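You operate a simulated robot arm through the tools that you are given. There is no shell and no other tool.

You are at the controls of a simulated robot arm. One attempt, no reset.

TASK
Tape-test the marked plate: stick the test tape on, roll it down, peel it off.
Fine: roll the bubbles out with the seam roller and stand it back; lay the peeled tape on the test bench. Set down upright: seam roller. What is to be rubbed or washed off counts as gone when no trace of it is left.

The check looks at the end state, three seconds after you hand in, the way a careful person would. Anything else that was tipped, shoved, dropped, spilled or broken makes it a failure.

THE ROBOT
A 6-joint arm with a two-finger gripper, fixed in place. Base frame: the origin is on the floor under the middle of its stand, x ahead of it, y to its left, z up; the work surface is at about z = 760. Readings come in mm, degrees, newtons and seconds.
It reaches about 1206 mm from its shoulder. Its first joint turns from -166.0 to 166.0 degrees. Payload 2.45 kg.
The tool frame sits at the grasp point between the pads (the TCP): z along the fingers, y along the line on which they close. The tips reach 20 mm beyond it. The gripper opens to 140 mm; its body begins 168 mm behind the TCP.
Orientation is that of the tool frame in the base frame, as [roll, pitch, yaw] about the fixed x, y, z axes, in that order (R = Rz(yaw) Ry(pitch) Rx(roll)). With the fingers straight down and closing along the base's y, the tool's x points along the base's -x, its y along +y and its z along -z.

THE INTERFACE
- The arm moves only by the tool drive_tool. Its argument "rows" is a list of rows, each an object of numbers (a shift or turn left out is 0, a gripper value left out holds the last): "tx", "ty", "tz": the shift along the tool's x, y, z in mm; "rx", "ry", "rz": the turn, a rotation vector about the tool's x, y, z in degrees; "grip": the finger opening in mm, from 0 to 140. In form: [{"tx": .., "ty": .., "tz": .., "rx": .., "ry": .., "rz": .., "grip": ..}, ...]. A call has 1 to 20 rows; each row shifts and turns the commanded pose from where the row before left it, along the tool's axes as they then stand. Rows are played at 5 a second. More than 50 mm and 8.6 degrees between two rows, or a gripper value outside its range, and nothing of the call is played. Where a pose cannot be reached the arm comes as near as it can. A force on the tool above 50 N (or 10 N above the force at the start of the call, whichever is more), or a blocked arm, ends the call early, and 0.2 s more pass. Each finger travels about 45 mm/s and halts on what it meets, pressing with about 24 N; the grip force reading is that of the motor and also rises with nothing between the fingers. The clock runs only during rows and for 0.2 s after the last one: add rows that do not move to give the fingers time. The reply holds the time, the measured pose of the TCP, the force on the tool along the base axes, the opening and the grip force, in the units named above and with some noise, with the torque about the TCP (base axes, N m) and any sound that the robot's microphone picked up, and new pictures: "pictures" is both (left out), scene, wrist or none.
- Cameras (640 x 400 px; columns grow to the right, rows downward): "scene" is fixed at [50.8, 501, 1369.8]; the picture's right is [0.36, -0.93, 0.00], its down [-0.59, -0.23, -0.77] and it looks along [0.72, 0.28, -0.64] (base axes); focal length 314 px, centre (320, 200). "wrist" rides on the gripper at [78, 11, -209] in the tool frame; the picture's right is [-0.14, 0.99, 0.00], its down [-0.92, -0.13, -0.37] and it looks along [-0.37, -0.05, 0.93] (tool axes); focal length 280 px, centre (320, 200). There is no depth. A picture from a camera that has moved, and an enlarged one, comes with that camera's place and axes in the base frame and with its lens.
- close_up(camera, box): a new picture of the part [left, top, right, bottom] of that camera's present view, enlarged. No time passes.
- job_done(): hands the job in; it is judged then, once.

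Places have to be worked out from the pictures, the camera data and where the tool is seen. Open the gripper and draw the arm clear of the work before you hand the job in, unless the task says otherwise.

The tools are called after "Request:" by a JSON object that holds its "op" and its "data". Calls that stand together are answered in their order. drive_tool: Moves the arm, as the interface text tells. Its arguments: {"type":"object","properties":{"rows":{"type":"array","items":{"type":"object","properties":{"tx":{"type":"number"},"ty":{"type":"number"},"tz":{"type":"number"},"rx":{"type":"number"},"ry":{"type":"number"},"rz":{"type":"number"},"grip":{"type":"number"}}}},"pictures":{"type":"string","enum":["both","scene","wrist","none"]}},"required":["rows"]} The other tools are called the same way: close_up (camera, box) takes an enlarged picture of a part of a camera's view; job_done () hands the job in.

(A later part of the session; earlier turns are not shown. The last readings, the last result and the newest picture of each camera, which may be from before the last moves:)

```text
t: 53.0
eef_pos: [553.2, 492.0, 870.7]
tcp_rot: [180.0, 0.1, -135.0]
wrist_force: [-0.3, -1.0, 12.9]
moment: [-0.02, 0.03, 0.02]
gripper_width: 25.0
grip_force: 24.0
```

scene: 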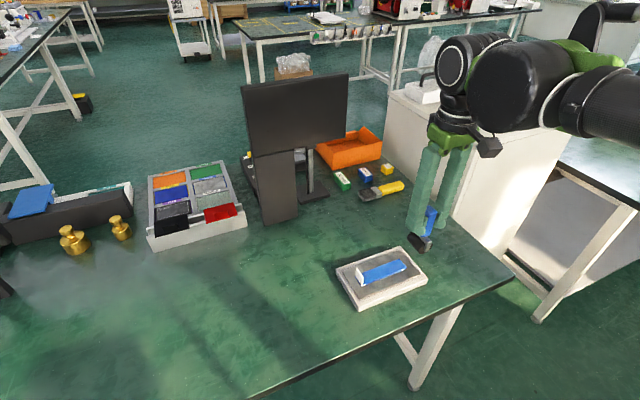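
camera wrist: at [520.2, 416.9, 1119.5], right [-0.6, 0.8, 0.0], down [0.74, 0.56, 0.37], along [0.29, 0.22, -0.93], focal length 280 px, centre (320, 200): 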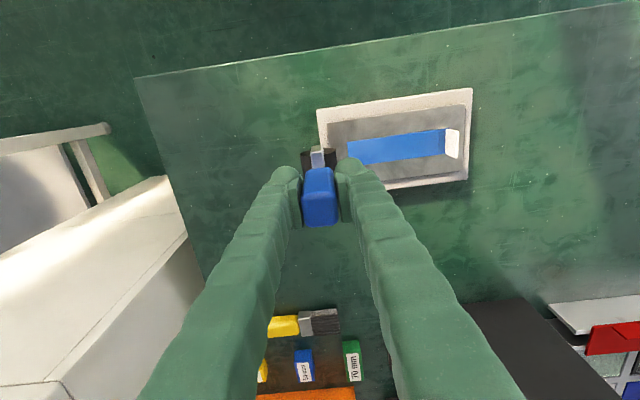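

In contact with about 16 N net. I'll roll to the tab and check.

Request:
{"op": "drive_tool", "data": {"rows": [{"ty": 6}, {"ty": 6}, {"ty": 6}, {"ty": 6}, {"ty": 6}, {"ty": 6}, {"ty": 6}, {"ty": 6}, {"ty": 6}, {"ty": 6}, {"ty": 6}, {"ty": 6}, {"ty": 6}, {"ty": 6}, {"ty": 5}, {}], "pictures": "both"}}

Request:
{"op": "close_up", "data": {"camera": "scene", "box": [340, 240, 420, 295]}}

```text
t: 56.4
eef_pos: [490.9, 555.8, 873.0]
tcp_rot: [-179.9, 0.0, -135.0]
wrist_force: [-0.2, 0.5, -2.3]
moment: [-0.04, 0.02, 0.01]
gripper_width: 25.0
grip_force: 23.9
camera wrist: at [428.3, 508.0, 1080.1], right [-0.6, 0.8, 0.0], down [0.74, 0.56, 0.37], along [0.29, 0.22, -0.93], focal length 280 px, centre (320, 200)
```

scene: 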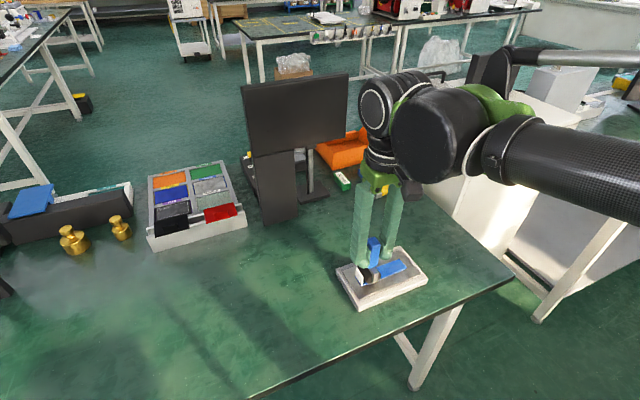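
wrist: 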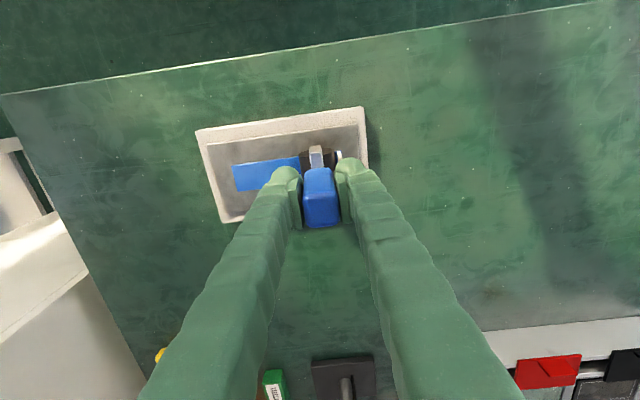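

```text
7.27 times, centred on (380, 268) of scene
camera zoom: at [50.8, 501.0, 1369.8], right [0.36, -0.93, 0.0], down [-0.59, -0.23, -0.77], along [0.72, 0.28, -0.64], focal length 2283 px, centre (-116, -291)
```

zoom: 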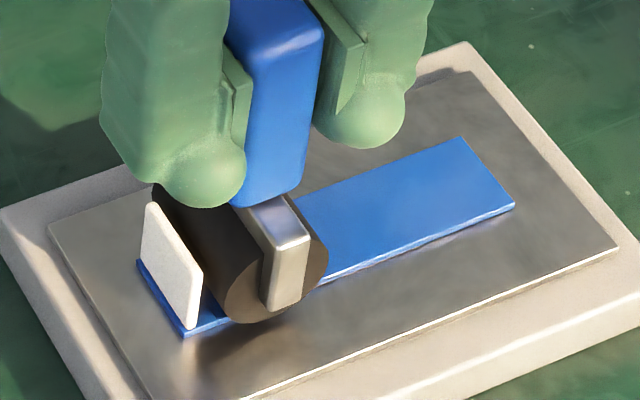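

The press faded to nothing at this end. I'll press again here and roll the tab half once more.

Request:
{"op": "drive_tool", "data": {"rows": [{"tz": 0.5}, {"tz": 0.2}, {}], "pictures": "none"}}

```text
t: 57.2
eef_pos: [489.2, 554.9, 871.4]
tcp_rot: [180.0, 0.1, -135.1]
wrist_force: [1.1, 0.6, 9.8]
moment: [0.2, -0.03, -0.04]
gripper_width: 25.2
grip_force: 24.3
```

The press is about 12 N. I'll roll away over the tab half and beyond the middle.

Request:
{"op": "drive_tool", "data": {"rows": [{"ty": -5}, {"ty": -6}, {"ty": -6}, {"ty": -6}, {"ty": -6}, {"ty": -6}, {"ty": -6}, {"tz": 0.1, "ty": -6}, {"ty": -6}, {"ty": -6}, {"ty": -6}, {"tz": 0.1, "ty": -6}, {"ty": -6}, {"ty": -6}, {"ty": -6}, {}], "pictures": "none"}}

Request:
{"op": "drive_tool", "data": {"rows": [{"tz": -5}, {"tz": -15}, {"tz": -25}, {"tz": -20}, {"ty": -20}, {"ty": -20}, {}], "pictures": "both"}}

Request:
{"op": "close_up", "data": {"camera": "scene", "box": [355, 255, 415, 290]}}

Request:
{"op": "close_up", "data": {"camera": "wrist", "box": [330, 105, 470, 185]}}

```text
t: 60.6
eef_pos: [552.6, 492.4, 870.5]
tcp_rot: [179.8, 0.0, -134.9]
wrist_force: [-0.4, 0.6, 4.0]
moment: [0.0, 0.0, 0.01]
gripper_width: 24.8
grip_force: 23.9
```

```text
t: 62.2
eef_pos: [580.3, 464.1, 935.2]
tcp_rot: [-179.9, 0.0, -135.0]
wrist_force: [-0.2, -0.7, -2.1]
moment: [-0.02, 0.02, 0.01]
gripper_width: 25.0
grip_force: 23.8
camera wrist: at [519.0, 416.2, 1142.9], right [-0.6, 0.8, 0.0], down [0.74, 0.56, 0.37], along [0.29, 0.22, -0.93], focal length 280 px, centre (320, 200)
```

scene: 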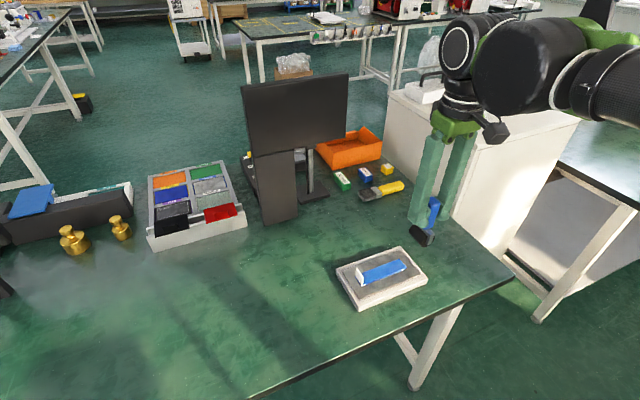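
wrist: 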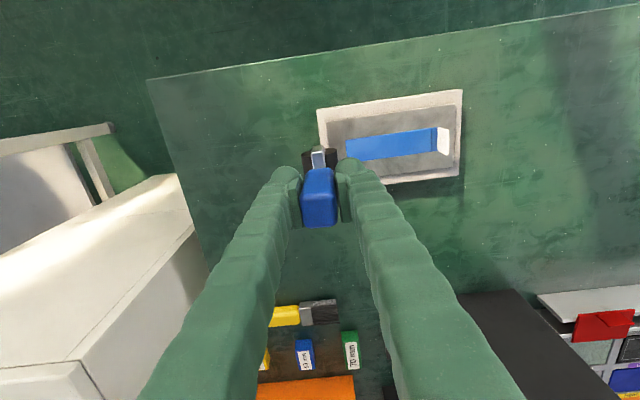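

```text
10.67 times, centred on (385, 272) of scene
camera zoom: at [50.8, 501.0, 1369.8], right [0.36, -0.93, 0.0], down [-0.59, -0.23, -0.77], along [0.72, 0.28, -0.64], focal length 3348 px, centre (-373, -573)
```

zoom: 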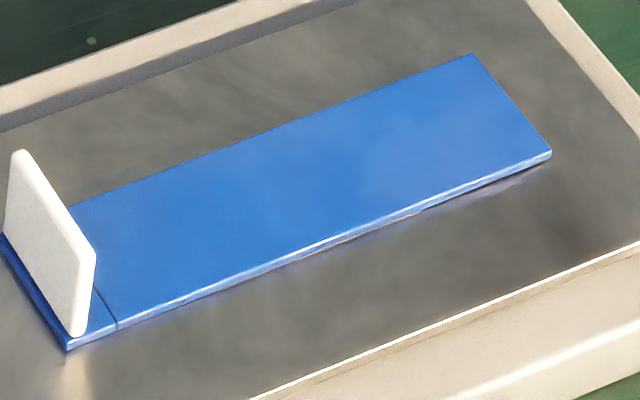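

```text
4.57 times, centred on (400, 145) of wrist
camera zoom: at [519.0, 416.2, 1142.9], right [-0.6, 0.8, 0.0], down [0.74, 0.56, 0.37], along [0.29, 0.22, -0.93], focal length 1282 px, centre (-46, 451)
```

zoom: 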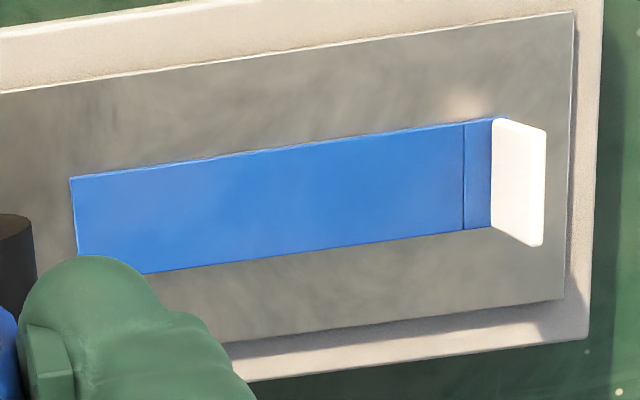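

The tape is uniformly clean. Next I'll turn the roller back to its original orientation, before standing it where it was.

Request:
{"op": "drive_tool", "data": {"rows": [{"rz": 7.5}, {"rz": 7.5}, {"rz": 7.5}, {"rz": 7.5}, {"rz": 7.5}, {"rz": 7.5}, {"rz": 7.5}, {"rz": 7.5}, {"rz": 7.5}, {"rz": 7.5}, {"rz": 7.5}, {"rz": 7.5}, {}], "pictures": "both"}}

Request:
{"op": "close_up", "data": {"camera": "scene", "box": [390, 180, 480, 260]}}

Request:
{"op": "close_up", "data": {"camera": "wrist", "box": [240, 110, 400, 235]}}

```text
t: 65.0
eef_pos: [581.5, 464.8, 935.5]
tcp_rot: [-180.0, -0.1, 134.9]
wrist_force: [0.6, 0.3, -3.1]
moment: [-0.01, -0.01, 0.01]
gripper_width: 24.9
grip_force: 24.0
camera wrist: at [535.0, 527.5, 1143.8], right [0.8, 0.6, 0.0], down [0.56, -0.74, 0.37], along [0.22, -0.29, -0.93], focal length 280 px, centre (320, 200)
```

scene: 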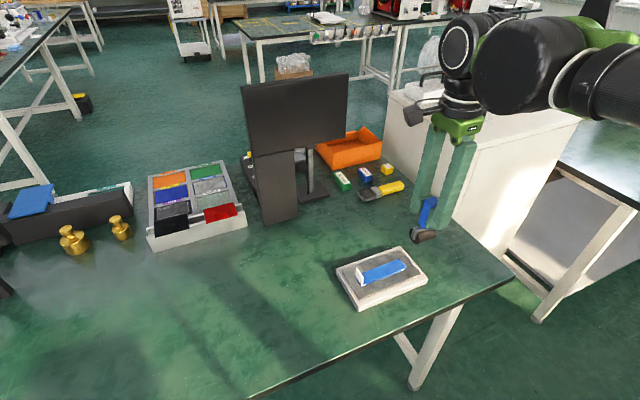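
wrist: 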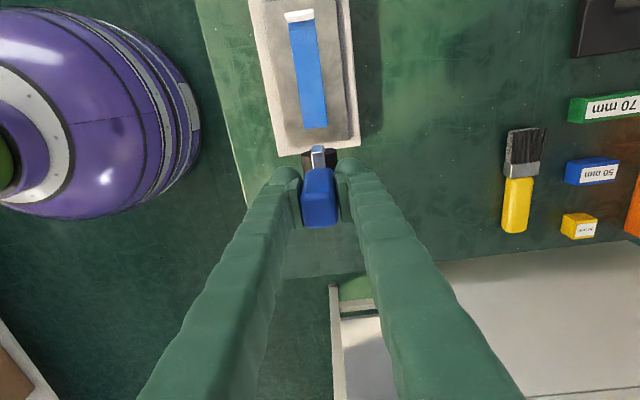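

```text
5.00 times, centred on (435, 220) of scene
camera zoom: at [50.8, 501.0, 1369.8], right [0.36, -0.93, 0.0], down [-0.59, -0.23, -0.77], along [0.72, 0.28, -0.64], focal length 1570 px, centre (-255, 100)
```

zoom: 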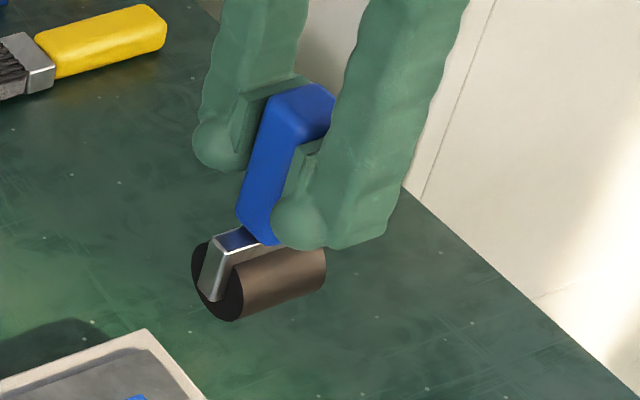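

```text
3.20 times, centred on (320, 172) of wrist
camera zoom: at [535.0, 527.5, 1143.8], right [0.8, 0.6, 0.0], down [0.56, -0.74, 0.37], along [0.22, -0.29, -0.93], focal length 897 px, centre (320, 288)
```

zoom: 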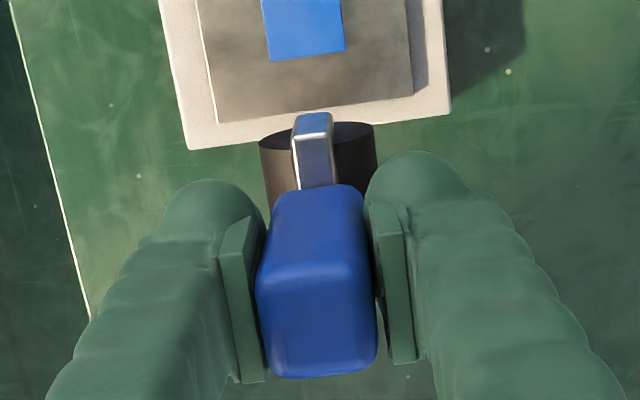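

The roller seems tilted very slightly in the grip, by perhaps 1–2°. I'll zoom in more closely to measure it before setting it down.

Request:
{"op": "close_up", "data": {"camera": "wrist", "box": [280, 140, 360, 235]}}

Request:
{"op": "close_up", "data": {"camera": "scene", "box": [405, 190, 455, 250]}}

```text
4.21 times, centred on (320, 188) of wrist
camera zoom: at [535.0, 527.5, 1143.8], right [0.8, 0.6, 0.0], down [0.56, -0.74, 0.37], along [0.22, -0.29, -0.93], focal length 1181 px, centre (320, 253)
```

zoom: 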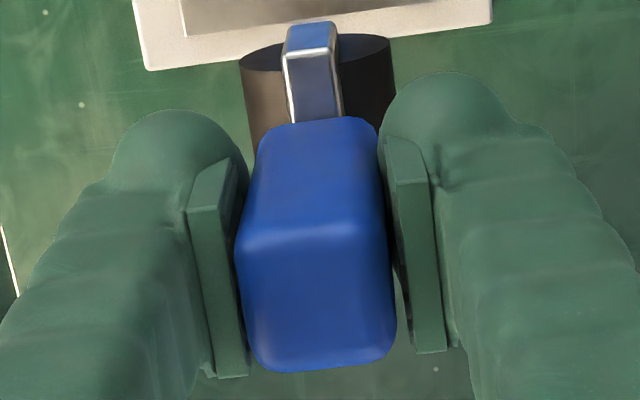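

```text
6.67 times, centred on (430, 220) of scene
camera zoom: at [50.8, 501.0, 1369.8], right [0.36, -0.93, 0.0], down [-0.59, -0.23, -0.77], along [0.72, 0.28, -0.64], focal length 2093 px, centre (-413, 67)
```

zoom: 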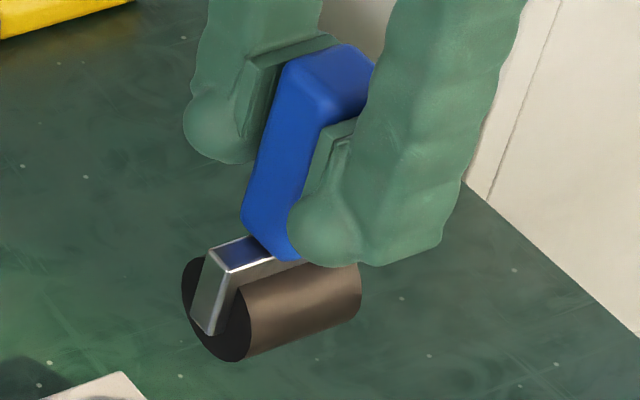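

The roller's bottom leans about 1.5° toward the tool's +y compared with the original grasp, so I'll counter-rotate by that. I'll carry it back above its original spot and lower to about 5 mm above the bench.

Request:
{"op": "drive_tool", "data": {"rows": [{"rx": 1.5}, {"tx": -24, "ty": -5.2}, {"tx": -24, "ty": -5.2}, {"tx": -24, "ty": -5.1}, {"tx": -24.5, "ty": -5.1}, {"tz": 25}, {"tz": 25}, {"tz": 20}, {"tz": 10}, {}], "pictures": "both"}}

Request:
{"op": "close_up", "data": {"camera": "scene", "box": [425, 200, 485, 270]}}

Request:
{"op": "close_up", "data": {"camera": "wrist", "box": [280, 140, 360, 235]}}

```text
t: 67.2
eef_pos: [633.6, 380.5, 855.5]
tcp_rot: [-178.5, 0.0, 135.0]
wrist_force: [0.3, 0.3, -3.1]
moment: [-0.01, 0.01, 0.02]
gripper_width: 25.0
grip_force: 23.7
camera wrist: at [590.2, 446.1, 1063.5], right [0.8, 0.6, -0.03], down [0.57, -0.73, 0.37], along [0.21, -0.31, -0.93], focal length 280 px, centre (320, 200)
```

scene: 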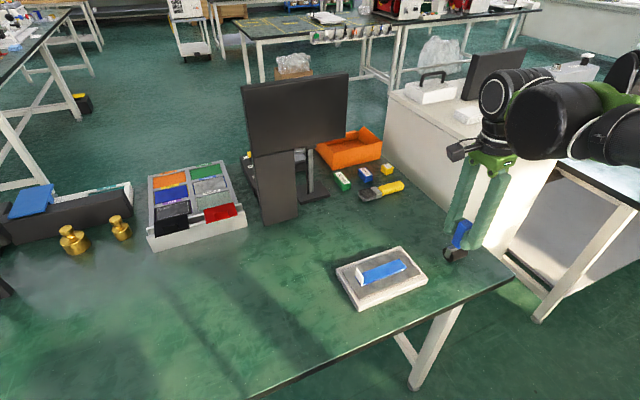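
wrist: 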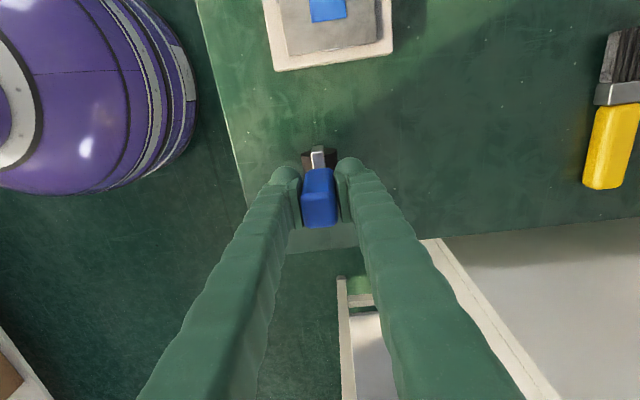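

```text
5.71 times, centred on (455, 235) of scene
camera zoom: at [50.8, 501.0, 1369.8], right [0.36, -0.93, 0.0], down [-0.59, -0.23, -0.77], along [0.72, 0.28, -0.64], focal length 1794 px, centre (-451, 0)
```

zoom: 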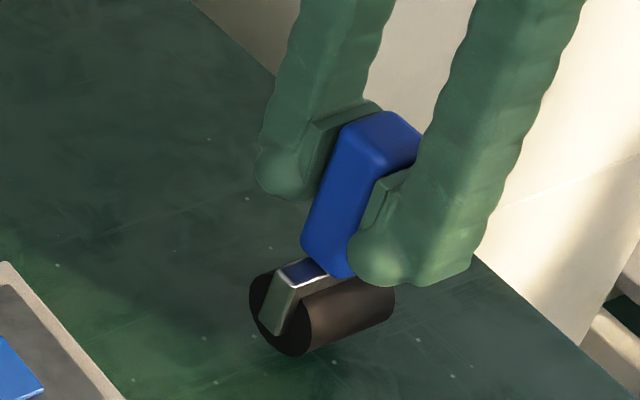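

```text
4.21 times, centred on (320, 188) of wrist
camera zoom: at [590.2, 446.1, 1063.5], right [0.8, 0.6, -0.03], down [0.57, -0.73, 0.37], along [0.21, -0.31, -0.93], focal length 1181 px, centre (320, 253)
```

zoom: 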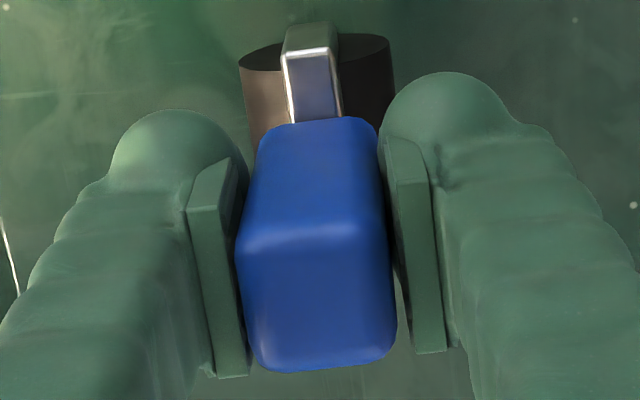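

The roller hovers about 9 mm above the bench and about 4 mm off in -y because of the tilt correction. I'll shift back 4 mm and lower to near contact.

Request:
{"op": "drive_tool", "data": {"rows": [{"ty": 4}, {"tz": 3}, {"tz": 2}, {"tz": 1}, {"tz": 1}, {}], "pictures": "none"}}

Request:
{"op": "drive_tool", "data": {"rows": [{"tz": 0.5}, {"tz": 0.5}, {}], "pictures": "none"}}

```text
t: 68.6
eef_pos: [637.0, 383.7, 848.7]
tcp_rot: [-178.6, -0.1, 135.0]
wrist_force: [0.8, 0.0, -3.2]
moment: [0.0, 0.0, 0.01]
gripper_width: 24.9
grip_force: 24.1
```

```text
t: 69.4
eef_pos: [634.6, 383.1, 848.4]
tcp_rot: [-178.5, 0.1, 135.0]
wrist_force: [-0.1, -0.3, -1.9]
moment: [-0.03, 0.03, -0.02]
gripper_width: 25.3
grip_force: 24.2
```

There's still no clear contact. I'll continue in 0.5 mm steps.

Request:
{"op": "drive_tool", "data": {"rows": [{"tz": 0.5}, {"tz": 0.5}, {}], "pictures": "wrist"}}

```text
t: 70.2
eef_pos: [636.3, 384.2, 846.9]
tcp_rot: [-178.5, -0.1, 135.0]
wrist_force: [0.2, 0.2, -2.7]
moment: [0.03, 0.0, -0.05]
gripper_width: 24.7
grip_force: 23.8
camera wrist: at [593.8, 449.3, 1054.9], right [0.8, 0.6, -0.03], down [0.57, -0.73, 0.37], along [0.21, -0.31, -0.93], focal length 280 px, centre (320, 200)
```

wrist: 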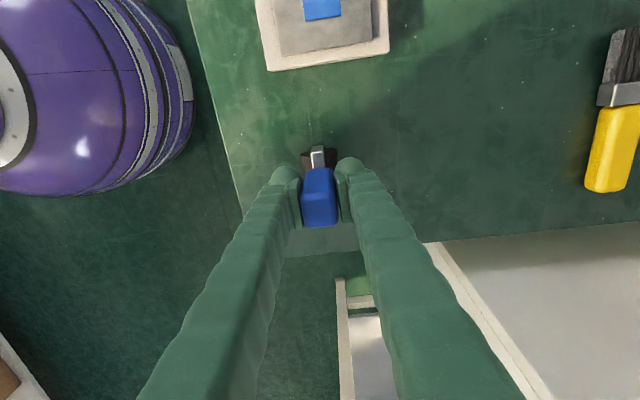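

True TCP z is 846.2 and the spot matches within about 1 mm. I'll keep lowering in small steps.

Request:
{"op": "drive_tool", "data": {"rows": [{"tz": 0.5}, {"tz": 0.5}, {}], "pictures": "none"}}

Request:
{"op": "drive_tool", "data": {"rows": [{"tz": 0.4}, {}], "pictures": "none"}}

```text
t: 71.0
eef_pos: [635.6, 383.5, 847.1]
tcp_rot: [-178.5, 0.1, 135.0]
wrist_force: [-0.3, 0.6, -1.8]
moment: [0.0, 0.03, 0.0]
gripper_width: 25.0
grip_force: 24.1
```

```text
t: 71.6
eef_pos: [635.2, 383.0, 846.8]
tcp_rot: [-178.5, 0.1, 135.1]
wrist_force: [-0.3, -0.4, -2.3]
moment: [-0.02, -0.03, -0.01]
gripper_width: 24.9
grip_force: 23.6
```

Still free. I'll continue in 0.5 mm steps.

Request:
{"op": "drive_tool", "data": {"rows": [{"tz": 0.5}, {}], "pictures": "none"}}

Request:
{"op": "drive_tool", "data": {"rows": [{"tz": 0.4}, {}], "pictures": "none"}}

```text
t: 72.2
eef_pos: [637.2, 383.4, 846.1]
tcp_rot: [-178.5, 0.0, 135.0]
wrist_force: [0.3, -0.8, -2.3]
moment: [-0.02, 0.01, 0.0]
gripper_width: 24.8
grip_force: 23.9
```

```text
t: 72.8
eef_pos: [636.6, 382.8, 845.2]
tcp_rot: [-178.6, 0.0, 135.0]
wrist_force: [-0.5, -0.6, -2.6]
moment: [0.0, -0.01, 0.02]
gripper_width: 25.1
grip_force: 23.8
```

Request:
{"op": "drive_tool", "data": {"rows": [{"tz": 0.4}, {}], "pictures": "wrist"}}

Request:
{"op": "close_up", "data": {"camera": "scene", "box": [425, 210, 485, 270]}}

```text
t: 73.4
eef_pos: [636.9, 382.5, 843.4]
tcp_rot: [-178.5, 0.0, 135.0]
wrist_force: [-0.8, -0.3, -2.7]
moment: [0.01, -0.02, 0.01]
gripper_width: 25.0
grip_force: 24.4
camera wrist: at [593.7, 449.2, 1051.9], right [0.8, 0.6, -0.03], down [0.57, -0.73, 0.37], along [0.21, -0.31, -0.93], focal length 280 px, centre (320, 200)
```

wrist: 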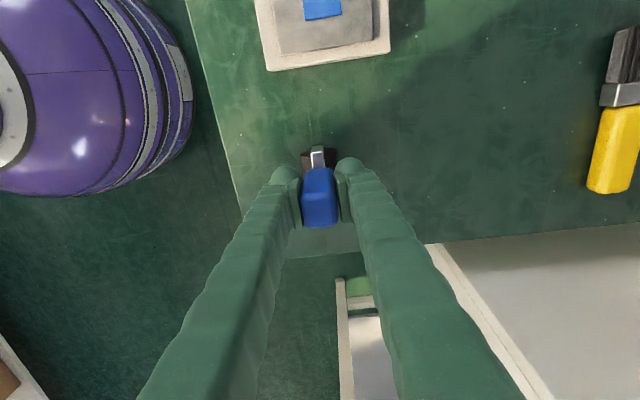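

```text
6.67 times, centred on (455, 240) of scene
camera zoom: at [50.8, 501.0, 1369.8], right [0.36, -0.93, 0.0], down [-0.59, -0.23, -0.77], along [0.72, 0.28, -0.64], focal length 2093 px, centre (-580, -67)
```

zoom: 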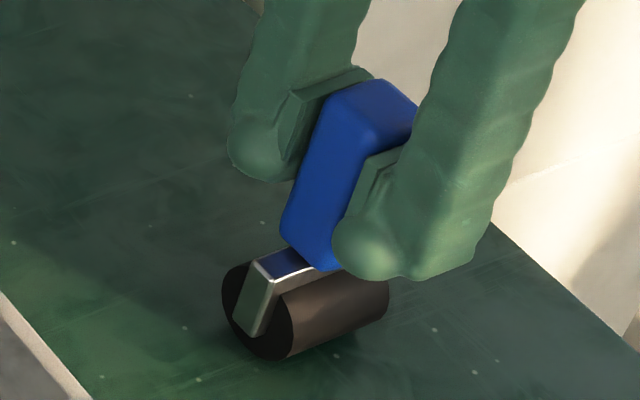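

The roller looks just about on the bench, at its original spot, but the force still shows its weight hanging. I'll lower a bit more.

Request:
{"op": "drive_tool", "data": {"rows": [{"tz": 0.4}, {}], "pictures": "none"}}

Request:
{"op": "drive_tool", "data": {"rows": [{"tz": 0.4}, {}], "pictures": "none"}}

```text
t: 74.0
eef_pos: [636.2, 383.2, 845.0]
tcp_rot: [-178.5, 0.0, 135.0]
wrist_force: [1.5, 0.2, 2.3]
moment: [0.18, -0.03, -0.03]
gripper_width: 24.9
grip_force: 24.2
```

```text
t: 74.6
eef_pos: [635.0, 382.1, 845.4]
tcp_rot: [-178.5, 0.0, 135.0]
wrist_force: [-1.3, -1.6, 10.3]
moment: [0.1, 0.05, -0.02]
gripper_width: 25.0
grip_force: 23.7
```

Contact is firm, with about 13 N net. I'll ease off 0.3 mm to reduce the press, then open the fingers gently.

Request:
{"op": "drive_tool", "data": {"rows": [{"tz": -0.4}, {}], "pictures": "both"}}

Request:
{"op": "close_up", "data": {"camera": "scene", "box": [425, 210, 485, 270]}}

Request:
{"op": "close_up", "data": {"camera": "wrist", "box": [280, 140, 360, 235]}}

```text
t: 75.2
eef_pos: [636.0, 383.0, 845.0]
tcp_rot: [-178.5, -0.1, 135.0]
wrist_force: [-1.5, -0.6, 1.5]
moment: [-0.01, 0.01, 0.04]
gripper_width: 25.0
grip_force: 23.8
camera wrist: at [593.6, 449.1, 1051.7], right [0.8, 0.6, -0.03], down [0.57, -0.73, 0.37], along [0.21, -0.31, -0.93], focal length 280 px, centre (320, 200)
```

scene: 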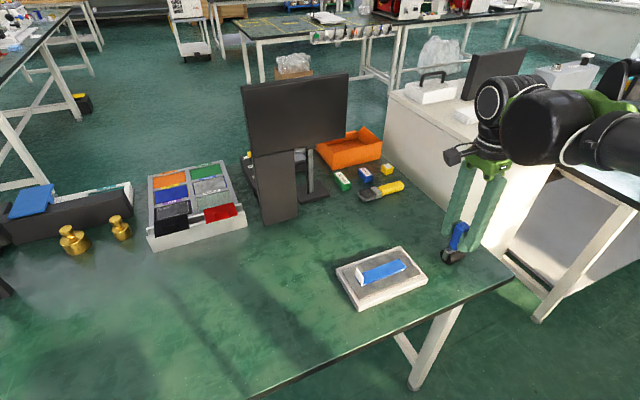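
wrist: 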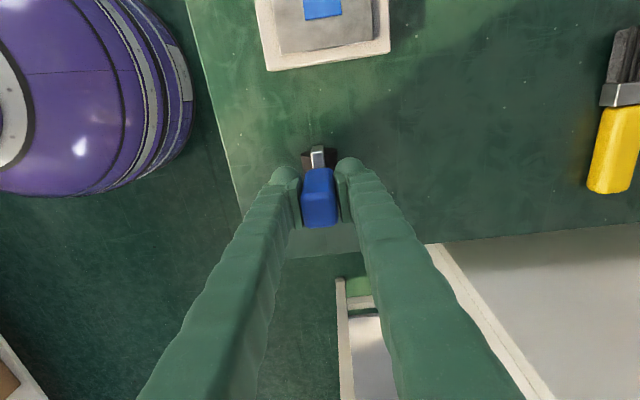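

```text
6.67 times, centred on (455, 240) of scene
camera zoom: at [50.8, 501.0, 1369.8], right [0.36, -0.93, 0.0], down [-0.59, -0.23, -0.77], along [0.72, 0.28, -0.64], focal length 2093 px, centre (-580, -67)
```

zoom: 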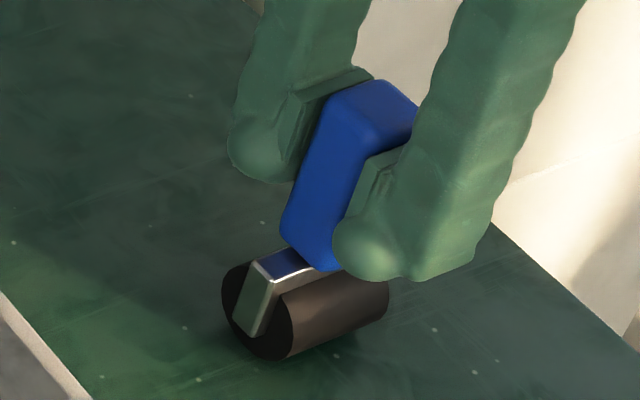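

```text
4.21 times, centred on (320, 188) of wrist
camera zoom: at [593.6, 449.1, 1051.7], right [0.8, 0.6, -0.03], down [0.57, -0.73, 0.37], along [0.21, -0.31, -0.93], focal length 1181 px, centre (320, 253)
```

zoom: 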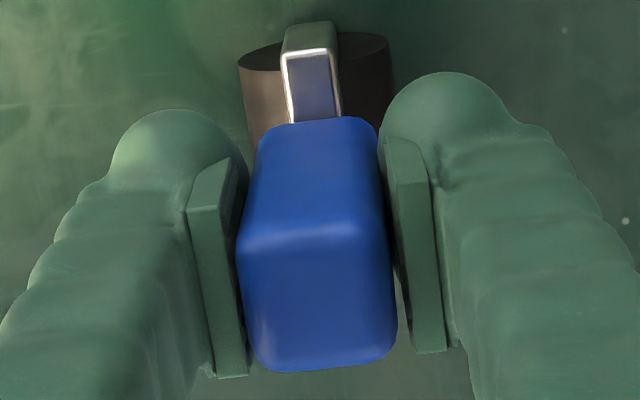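

The roller matches its original pose. I'll open the fingers just slightly first to see whether it stands on its own.

Request:
{"op": "drive_tool", "data": {"rows": [{"grip": 26}, {"grip": 27}, {"grip": 28}, {}, {}], "pictures": "both"}}

Request:
{"op": "close_up", "data": {"camera": "scene", "box": [425, 210, 485, 270]}}

Request:
{"op": "close_up", "data": {"camera": "wrist", "box": [280, 140, 360, 235]}}

```text
t: 76.4
eef_pos: [635.2, 383.4, 844.0]
tcp_rot: [-178.6, 0.0, 135.1]
wrist_force: [-0.2, 0.4, 0.0]
moment: [-0.01, -0.01, 0.03]
gripper_width: 28.0
grip_force: 0.1
camera wrist: at [593.6, 449.2, 1051.8], right [0.8, 0.6, -0.03], down [0.57, -0.73, 0.37], along [0.21, -0.31, -0.93], focal length 280 px, centre (320, 200)
```

scene: 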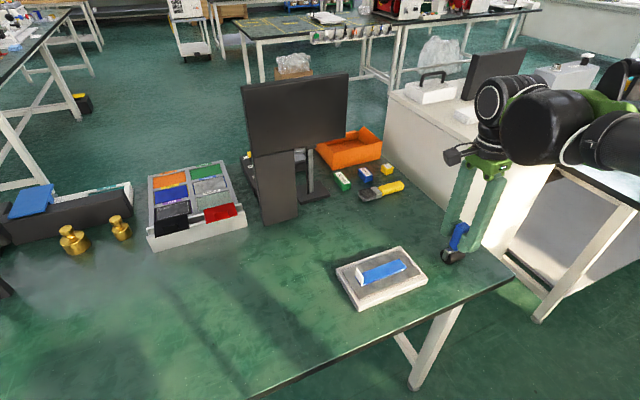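
wrist: 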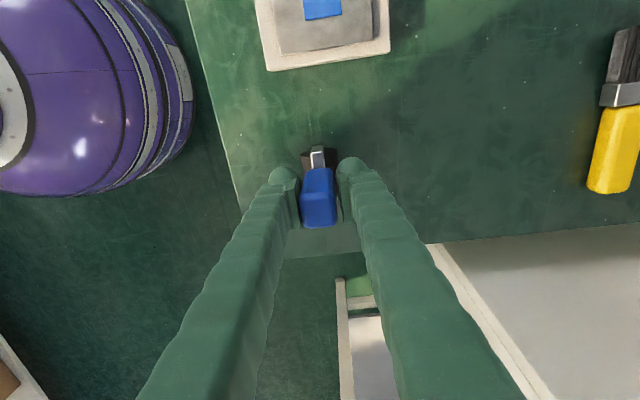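

```text
6.67 times, centred on (455, 240) of scene
camera zoom: at [50.8, 501.0, 1369.8], right [0.36, -0.93, 0.0], down [-0.59, -0.23, -0.77], along [0.72, 0.28, -0.64], focal length 2093 px, centre (-580, -67)
```

zoom: 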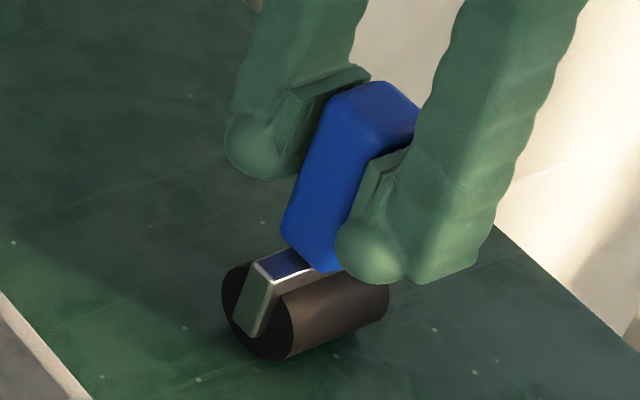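

```text
4.21 times, centred on (320, 188) of wrist
camera zoom: at [593.6, 449.2, 1051.8], right [0.8, 0.6, -0.03], down [0.57, -0.73, 0.37], along [0.21, -0.31, -0.93], focal length 1181 px, centre (320, 253)
```

zoom: 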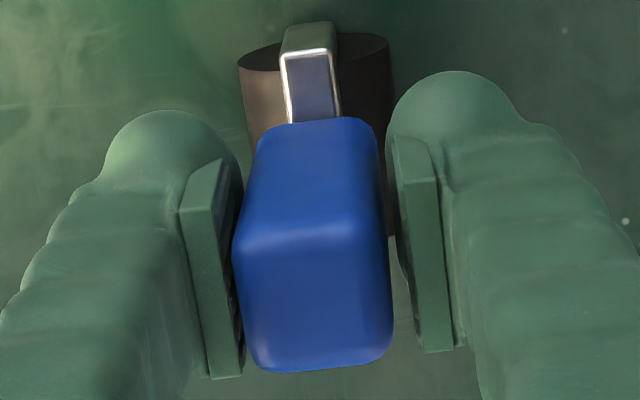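

The handle moved slightly with the left pad. I'll open a little more and check whether it is following the pad (leaning) or standing still.

Request:
{"op": "drive_tool", "data": {"rows": [{"grip": 30}, {"grip": 31}, {}, {}, {}], "pictures": "wrist"}}

Request:
{"op": "close_up", "data": {"camera": "scene", "box": [425, 210, 485, 270]}}

Request:
{"op": "close_up", "data": {"camera": "wrist", "box": [280, 140, 360, 235]}}

```text
t: 77.6
eef_pos: [637.6, 382.2, 844.9]
tcp_rot: [-178.6, -0.1, 135.0]
wrist_force: [0.2, 0.3, 0.8]
moment: [-0.02, 0.0, 0.01]
gripper_width: 31.0
grip_force: 0.0
camera wrist: at [593.6, 449.1, 1051.8], right [0.8, 0.6, -0.03], down [0.57, -0.73, 0.37], along [0.21, -0.31, -0.93], focal length 280 px, centre (320, 200)
```

wrist: 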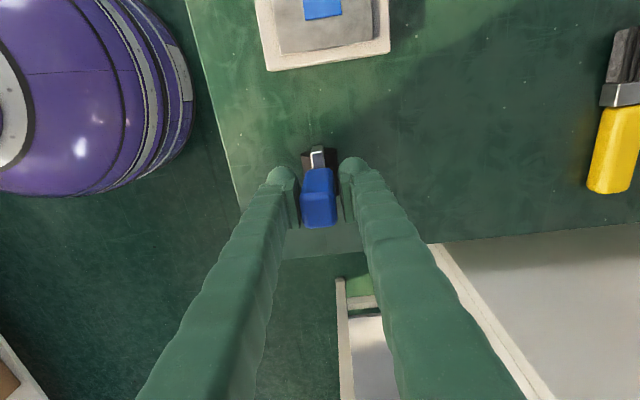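

```text
6.67 times, centred on (455, 240) of scene
camera zoom: at [50.8, 501.0, 1369.8], right [0.36, -0.93, 0.0], down [-0.59, -0.23, -0.77], along [0.72, 0.28, -0.64], focal length 2093 px, centre (-580, -67)
```

zoom: 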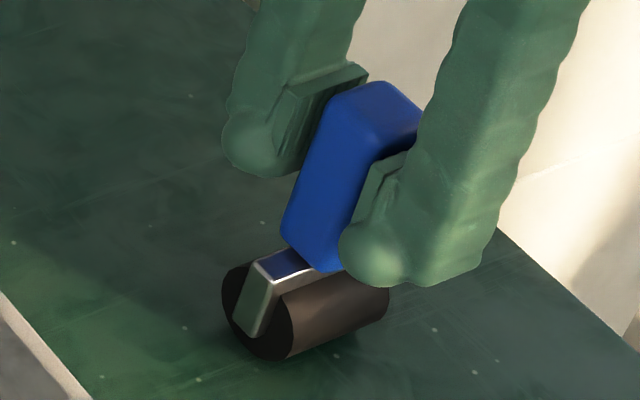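

```text
4.21 times, centred on (320, 188) of wrist
camera zoom: at [593.6, 449.1, 1051.8], right [0.8, 0.6, -0.03], down [0.57, -0.73, 0.37], along [0.21, -0.31, -0.93], focal length 1181 px, centre (320, 253)
```

zoom: 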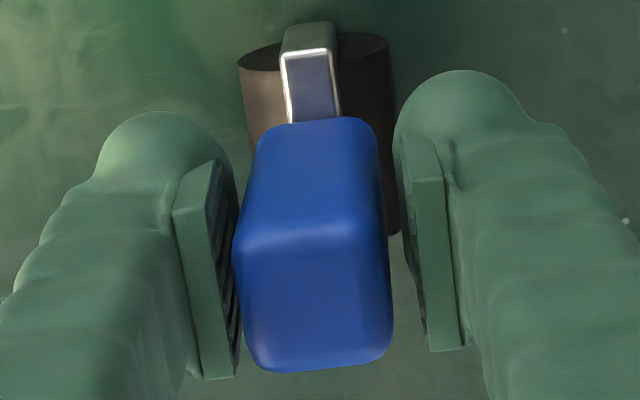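

The roller stands on its own: the handle stayed put while the pads moved away. I'll open wider and withdraw straight up.

Request:
{"op": "drive_tool", "data": {"rows": [{"grip": 40}, {"grip": 50}, {"grip": 60}, {"tz": -5}, {"tz": -15}, {"tz": -25}, {"tz": -30}, {"tz": -30}, {"rx": -1.5}, {}], "pictures": "both"}}

Request:
{"op": "close_up", "data": {"camera": "scene", "box": [425, 210, 485, 270]}}

```text
t: 79.8
eef_pos: [637.9, 386.0, 949.7]
tcp_rot: [180.0, 0.0, 135.0]
wrist_force: [-0.5, -0.3, -0.1]
moment: [-0.01, 0.0, 0.03]
gripper_width: 59.7
grip_force: 0.0
camera wrist: at [591.1, 448.1, 1157.7], right [0.8, 0.6, 0.0], down [0.56, -0.74, 0.37], along [0.22, -0.29, -0.93], focal length 280 px, centre (320, 200)
```

scene: 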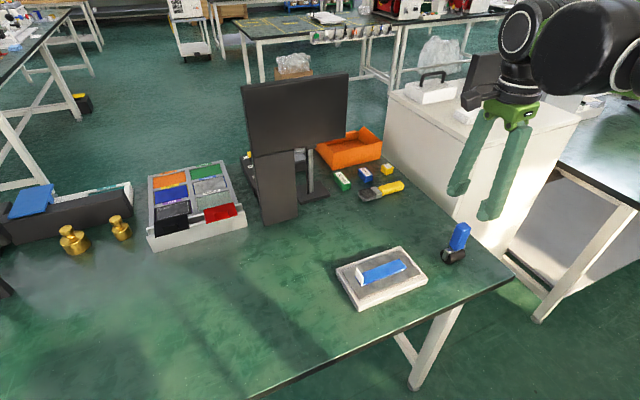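
wrist: 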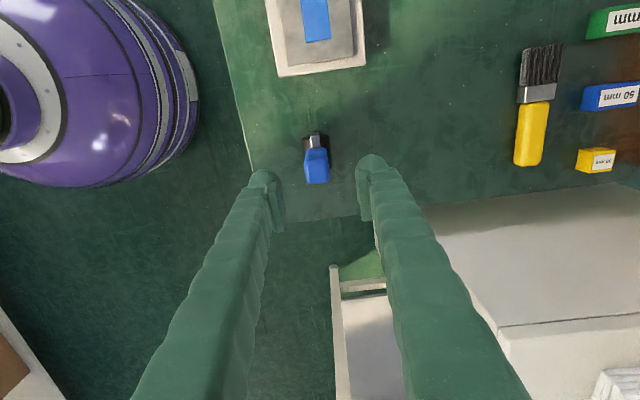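

```text
6.67 times, centred on (455, 240) of scene
camera zoom: at [50.8, 501.0, 1369.8], right [0.36, -0.93, 0.0], down [-0.59, -0.23, -0.77], along [0.72, 0.28, -0.64], focal length 2093 px, centre (-580, -67)
```

zoom: 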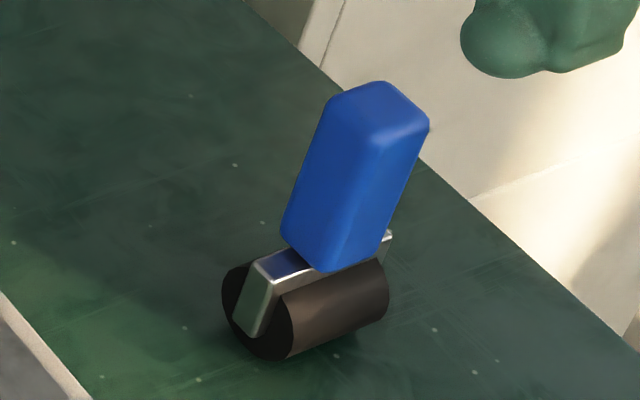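

The roller stands upright just as it did originally. Now I'll go back to the tape's tab, turning the gripper back to close along the tape.

Request:
{"op": "drive_tool", "data": {"rows": [{"tx": 41.2, "ty": 3}, {"tx": 41.2, "ty": 3}, {"tx": 41.2, "ty": 3}, {"tx": 41.2, "ty": 3}, {"tx": 41.2, "ty": 3}, {"tx": 41.2, "ty": 2.7}, {"rz": -7.5, "grip": 50}, {"rz": -7.5}, {"rz": -7.5}, {"rz": -7.5}, {"rz": -7.5}, {"rz": -7.5}, {"rz": -7.5}, {"rz": -7.5}, {"rz": -7.5}, {"rz": -7.5}, {"rz": -7.5}, {"rz": -7.5}, {}], "pictures": "both"}}

Request:
{"op": "close_up", "data": {"camera": "wrist", "box": [180, 80, 380, 205]}}

```text
t: 83.8
eef_pos: [475.4, 572.6, 949.8]
tcp_rot: [180.0, 0.1, -134.8]
wrist_force: [-0.5, 0.5, 0.5]
moment: [-0.01, 0.0, 0.0]
gripper_width: 49.9
grip_force: 0.1
camera wrist: at [413.9, 523.9, 1156.5], right [-0.6, 0.8, 0.0], down [0.74, 0.56, 0.37], along [0.29, 0.22, -0.93], focal length 280 px, centre (320, 200)
```

scene: 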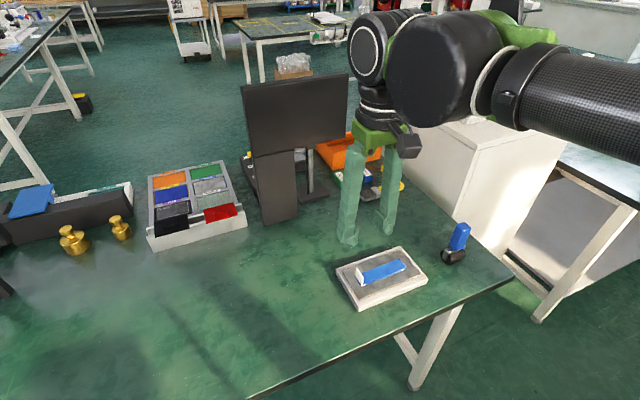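
wrist: 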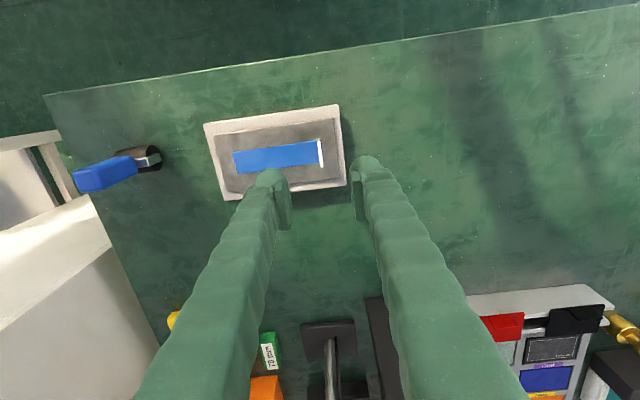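

```text
3.20 times, centred on (280, 142) of wrist
camera zoom: at [413.9, 523.9, 1156.5], right [-0.6, 0.8, 0.0], down [0.74, 0.56, 0.37], along [0.29, 0.22, -0.93], focal length 897 px, centre (448, 384)
```

zoom: 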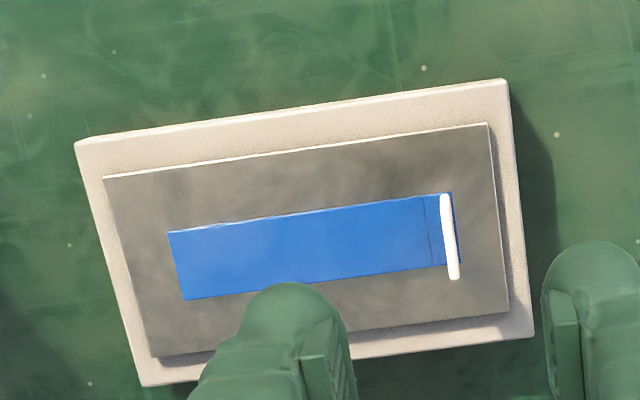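

The tab lies at tool (-0.7, +0.8), nearly centred. I'll go down in stages to straddle it.

Request:
{"op": "drive_tool", "data": {"rows": [{"tx": -0.7, "ty": 0.7, "tz": 30}, {"tz": 30}, {"tz": 30}, {"tz": 20}, {"tz": 10}, {}], "pictures": "both"}}

Request:
{"op": "close_up", "data": {"camera": "wrist", "box": [220, 80, 420, 205]}}

Request:
{"op": "close_up", "data": {"camera": "scene", "box": [320, 220, 440, 310]}}

```text
t: 85.2
eef_pos: [475.7, 573.3, 829.2]
tcp_rot: [180.0, 0.0, -135.0]
wrist_force: [-0.7, 0.0, -0.4]
moment: [-0.04, 0.0, 0.01]
gripper_width: 50.1
grip_force: 0.0
camera wrist: at [413.8, 524.7, 1036.7], right [-0.6, 0.8, 0.0], down [0.74, 0.56, 0.37], along [0.29, 0.22, -0.93], focal length 280 px, centre (320, 200)
```

scene: 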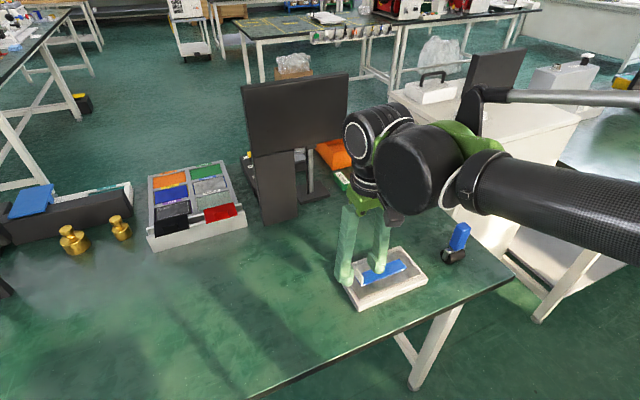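
wrist: 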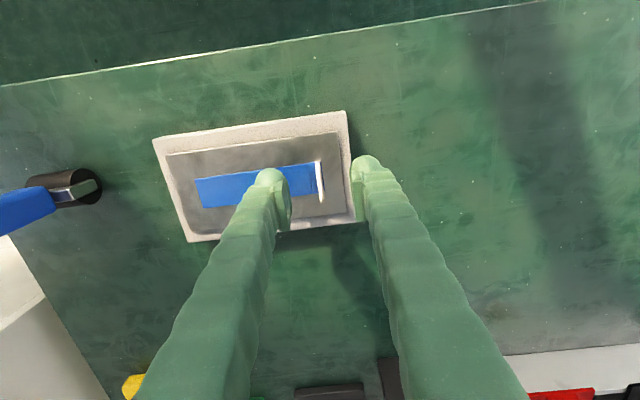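

```text
3.20 times, centred on (320, 142) of wrist
camera zoom: at [413.8, 524.7, 1036.7], right [-0.6, 0.8, 0.0], down [0.74, 0.56, 0.37], along [0.29, 0.22, -0.93], focal length 897 px, centre (320, 384)
```

zoom: 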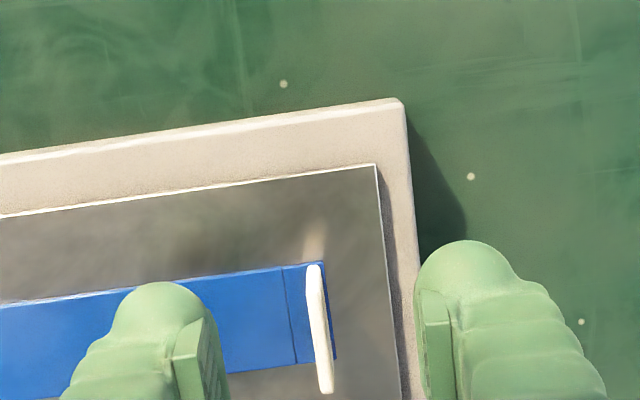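

```text
4.44 times, centred on (380, 265) of scene
camera zoom: at [50.8, 501.0, 1369.8], right [0.36, -0.93, 0.0], down [-0.59, -0.23, -0.77], along [0.72, 0.28, -0.64], focal length 1395 px, centre (53, -89)
```

zoom: 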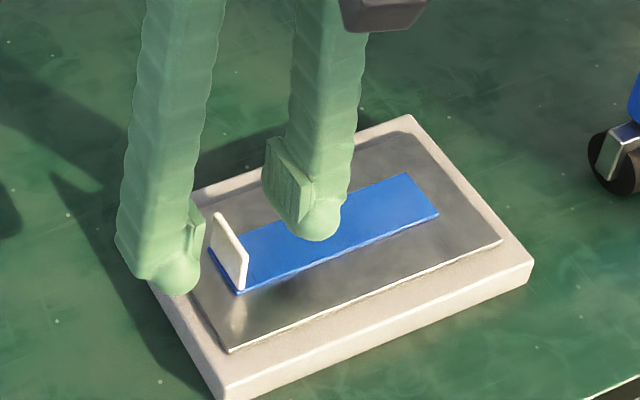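

The tab is centred between the fingers. I'll go down the last 19 mm and close on it.

Request:
{"op": "drive_tool", "data": {"rows": [{"tz": 10}, {"tz": 6}, {"tz": 3}, {}, {"grip": 30}, {"grip": 10}, {"grip": 0}, {}, {}, {}], "pictures": "both"}}

Request:
{"op": "close_up", "data": {"camera": "wrist", "box": [220, 80, 420, 205]}}

Request:
{"op": "close_up", "data": {"camera": "scene", "box": [320, 220, 440, 310]}}

```text
t: 87.4
eef_pos: [475.4, 573.5, 809.5]
tcp_rot: [180.0, 0.0, -135.0]
wrist_force: [1.3, 0.1, -0.4]
moment: [-0.03, -0.05, 0.05]
gripper_width: 6.0
grip_force: 23.4
camera wrist: at [413.7, 525.1, 1017.9], right [-0.6, 0.8, 0.0], down [0.74, 0.56, 0.37], along [0.29, 0.22, -0.93], focal length 280 px, centre (320, 200)
```

scene: 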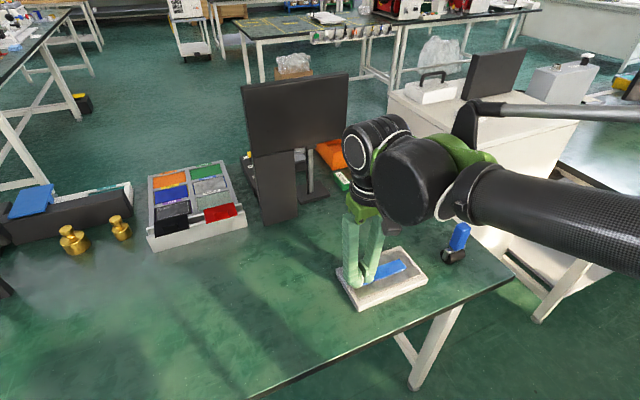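
wrist: 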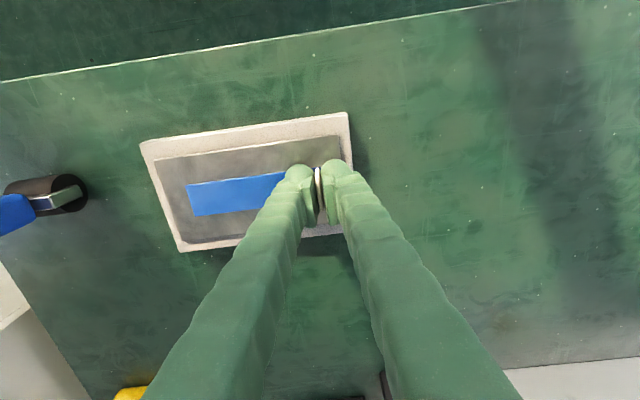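

```text
3.20 times, centred on (320, 142) of wrist
camera zoom: at [413.7, 525.1, 1017.9], right [-0.6, 0.8, 0.0], down [0.74, 0.56, 0.37], along [0.29, 0.22, -0.93], focal length 897 px, centre (320, 384)
```

zoom: 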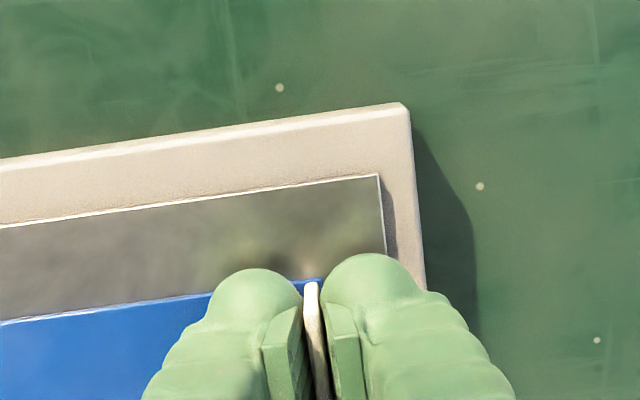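

```text
4.44 times, centred on (380, 265) of scene
camera zoom: at [50.8, 501.0, 1369.8], right [0.36, -0.93, 0.0], down [-0.59, -0.23, -0.77], along [0.72, 0.28, -0.64], focal length 1395 px, centre (53, -89)
```

zoom: 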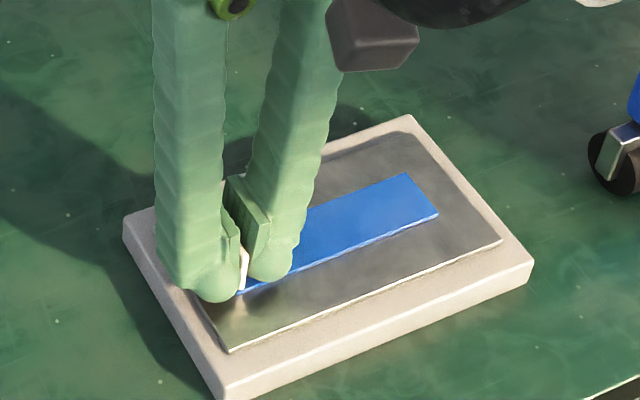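

The tab is gripped. I'll start the peel with a small lift and read the force so I don't lift the plate.

Request:
{"op": "drive_tool", "data": {"rows": [{"tz": -0.5}, {}], "pictures": "none"}}

Request:
{"op": "drive_tool", "data": {"rows": [{"tz": -0.5}, {}], "pictures": "none"}}

```text
t: 88.0
eef_pos: [476.7, 572.2, 811.8]
tcp_rot: [-180.0, 0.1, -134.9]
wrist_force: [1.3, -2.8, -1.6]
moment: [-0.06, -0.01, -0.02]
gripper_width: 5.9
grip_force: 24.1
```

```text
t: 88.6
eef_pos: [475.6, 572.4, 811.3]
tcp_rot: [-179.9, 0.0, -135.0]
wrist_force: [1.0, -2.5, -2.3]
moment: [-0.05, 0.03, -0.03]
gripper_width: 5.9
grip_force: 24.4
```

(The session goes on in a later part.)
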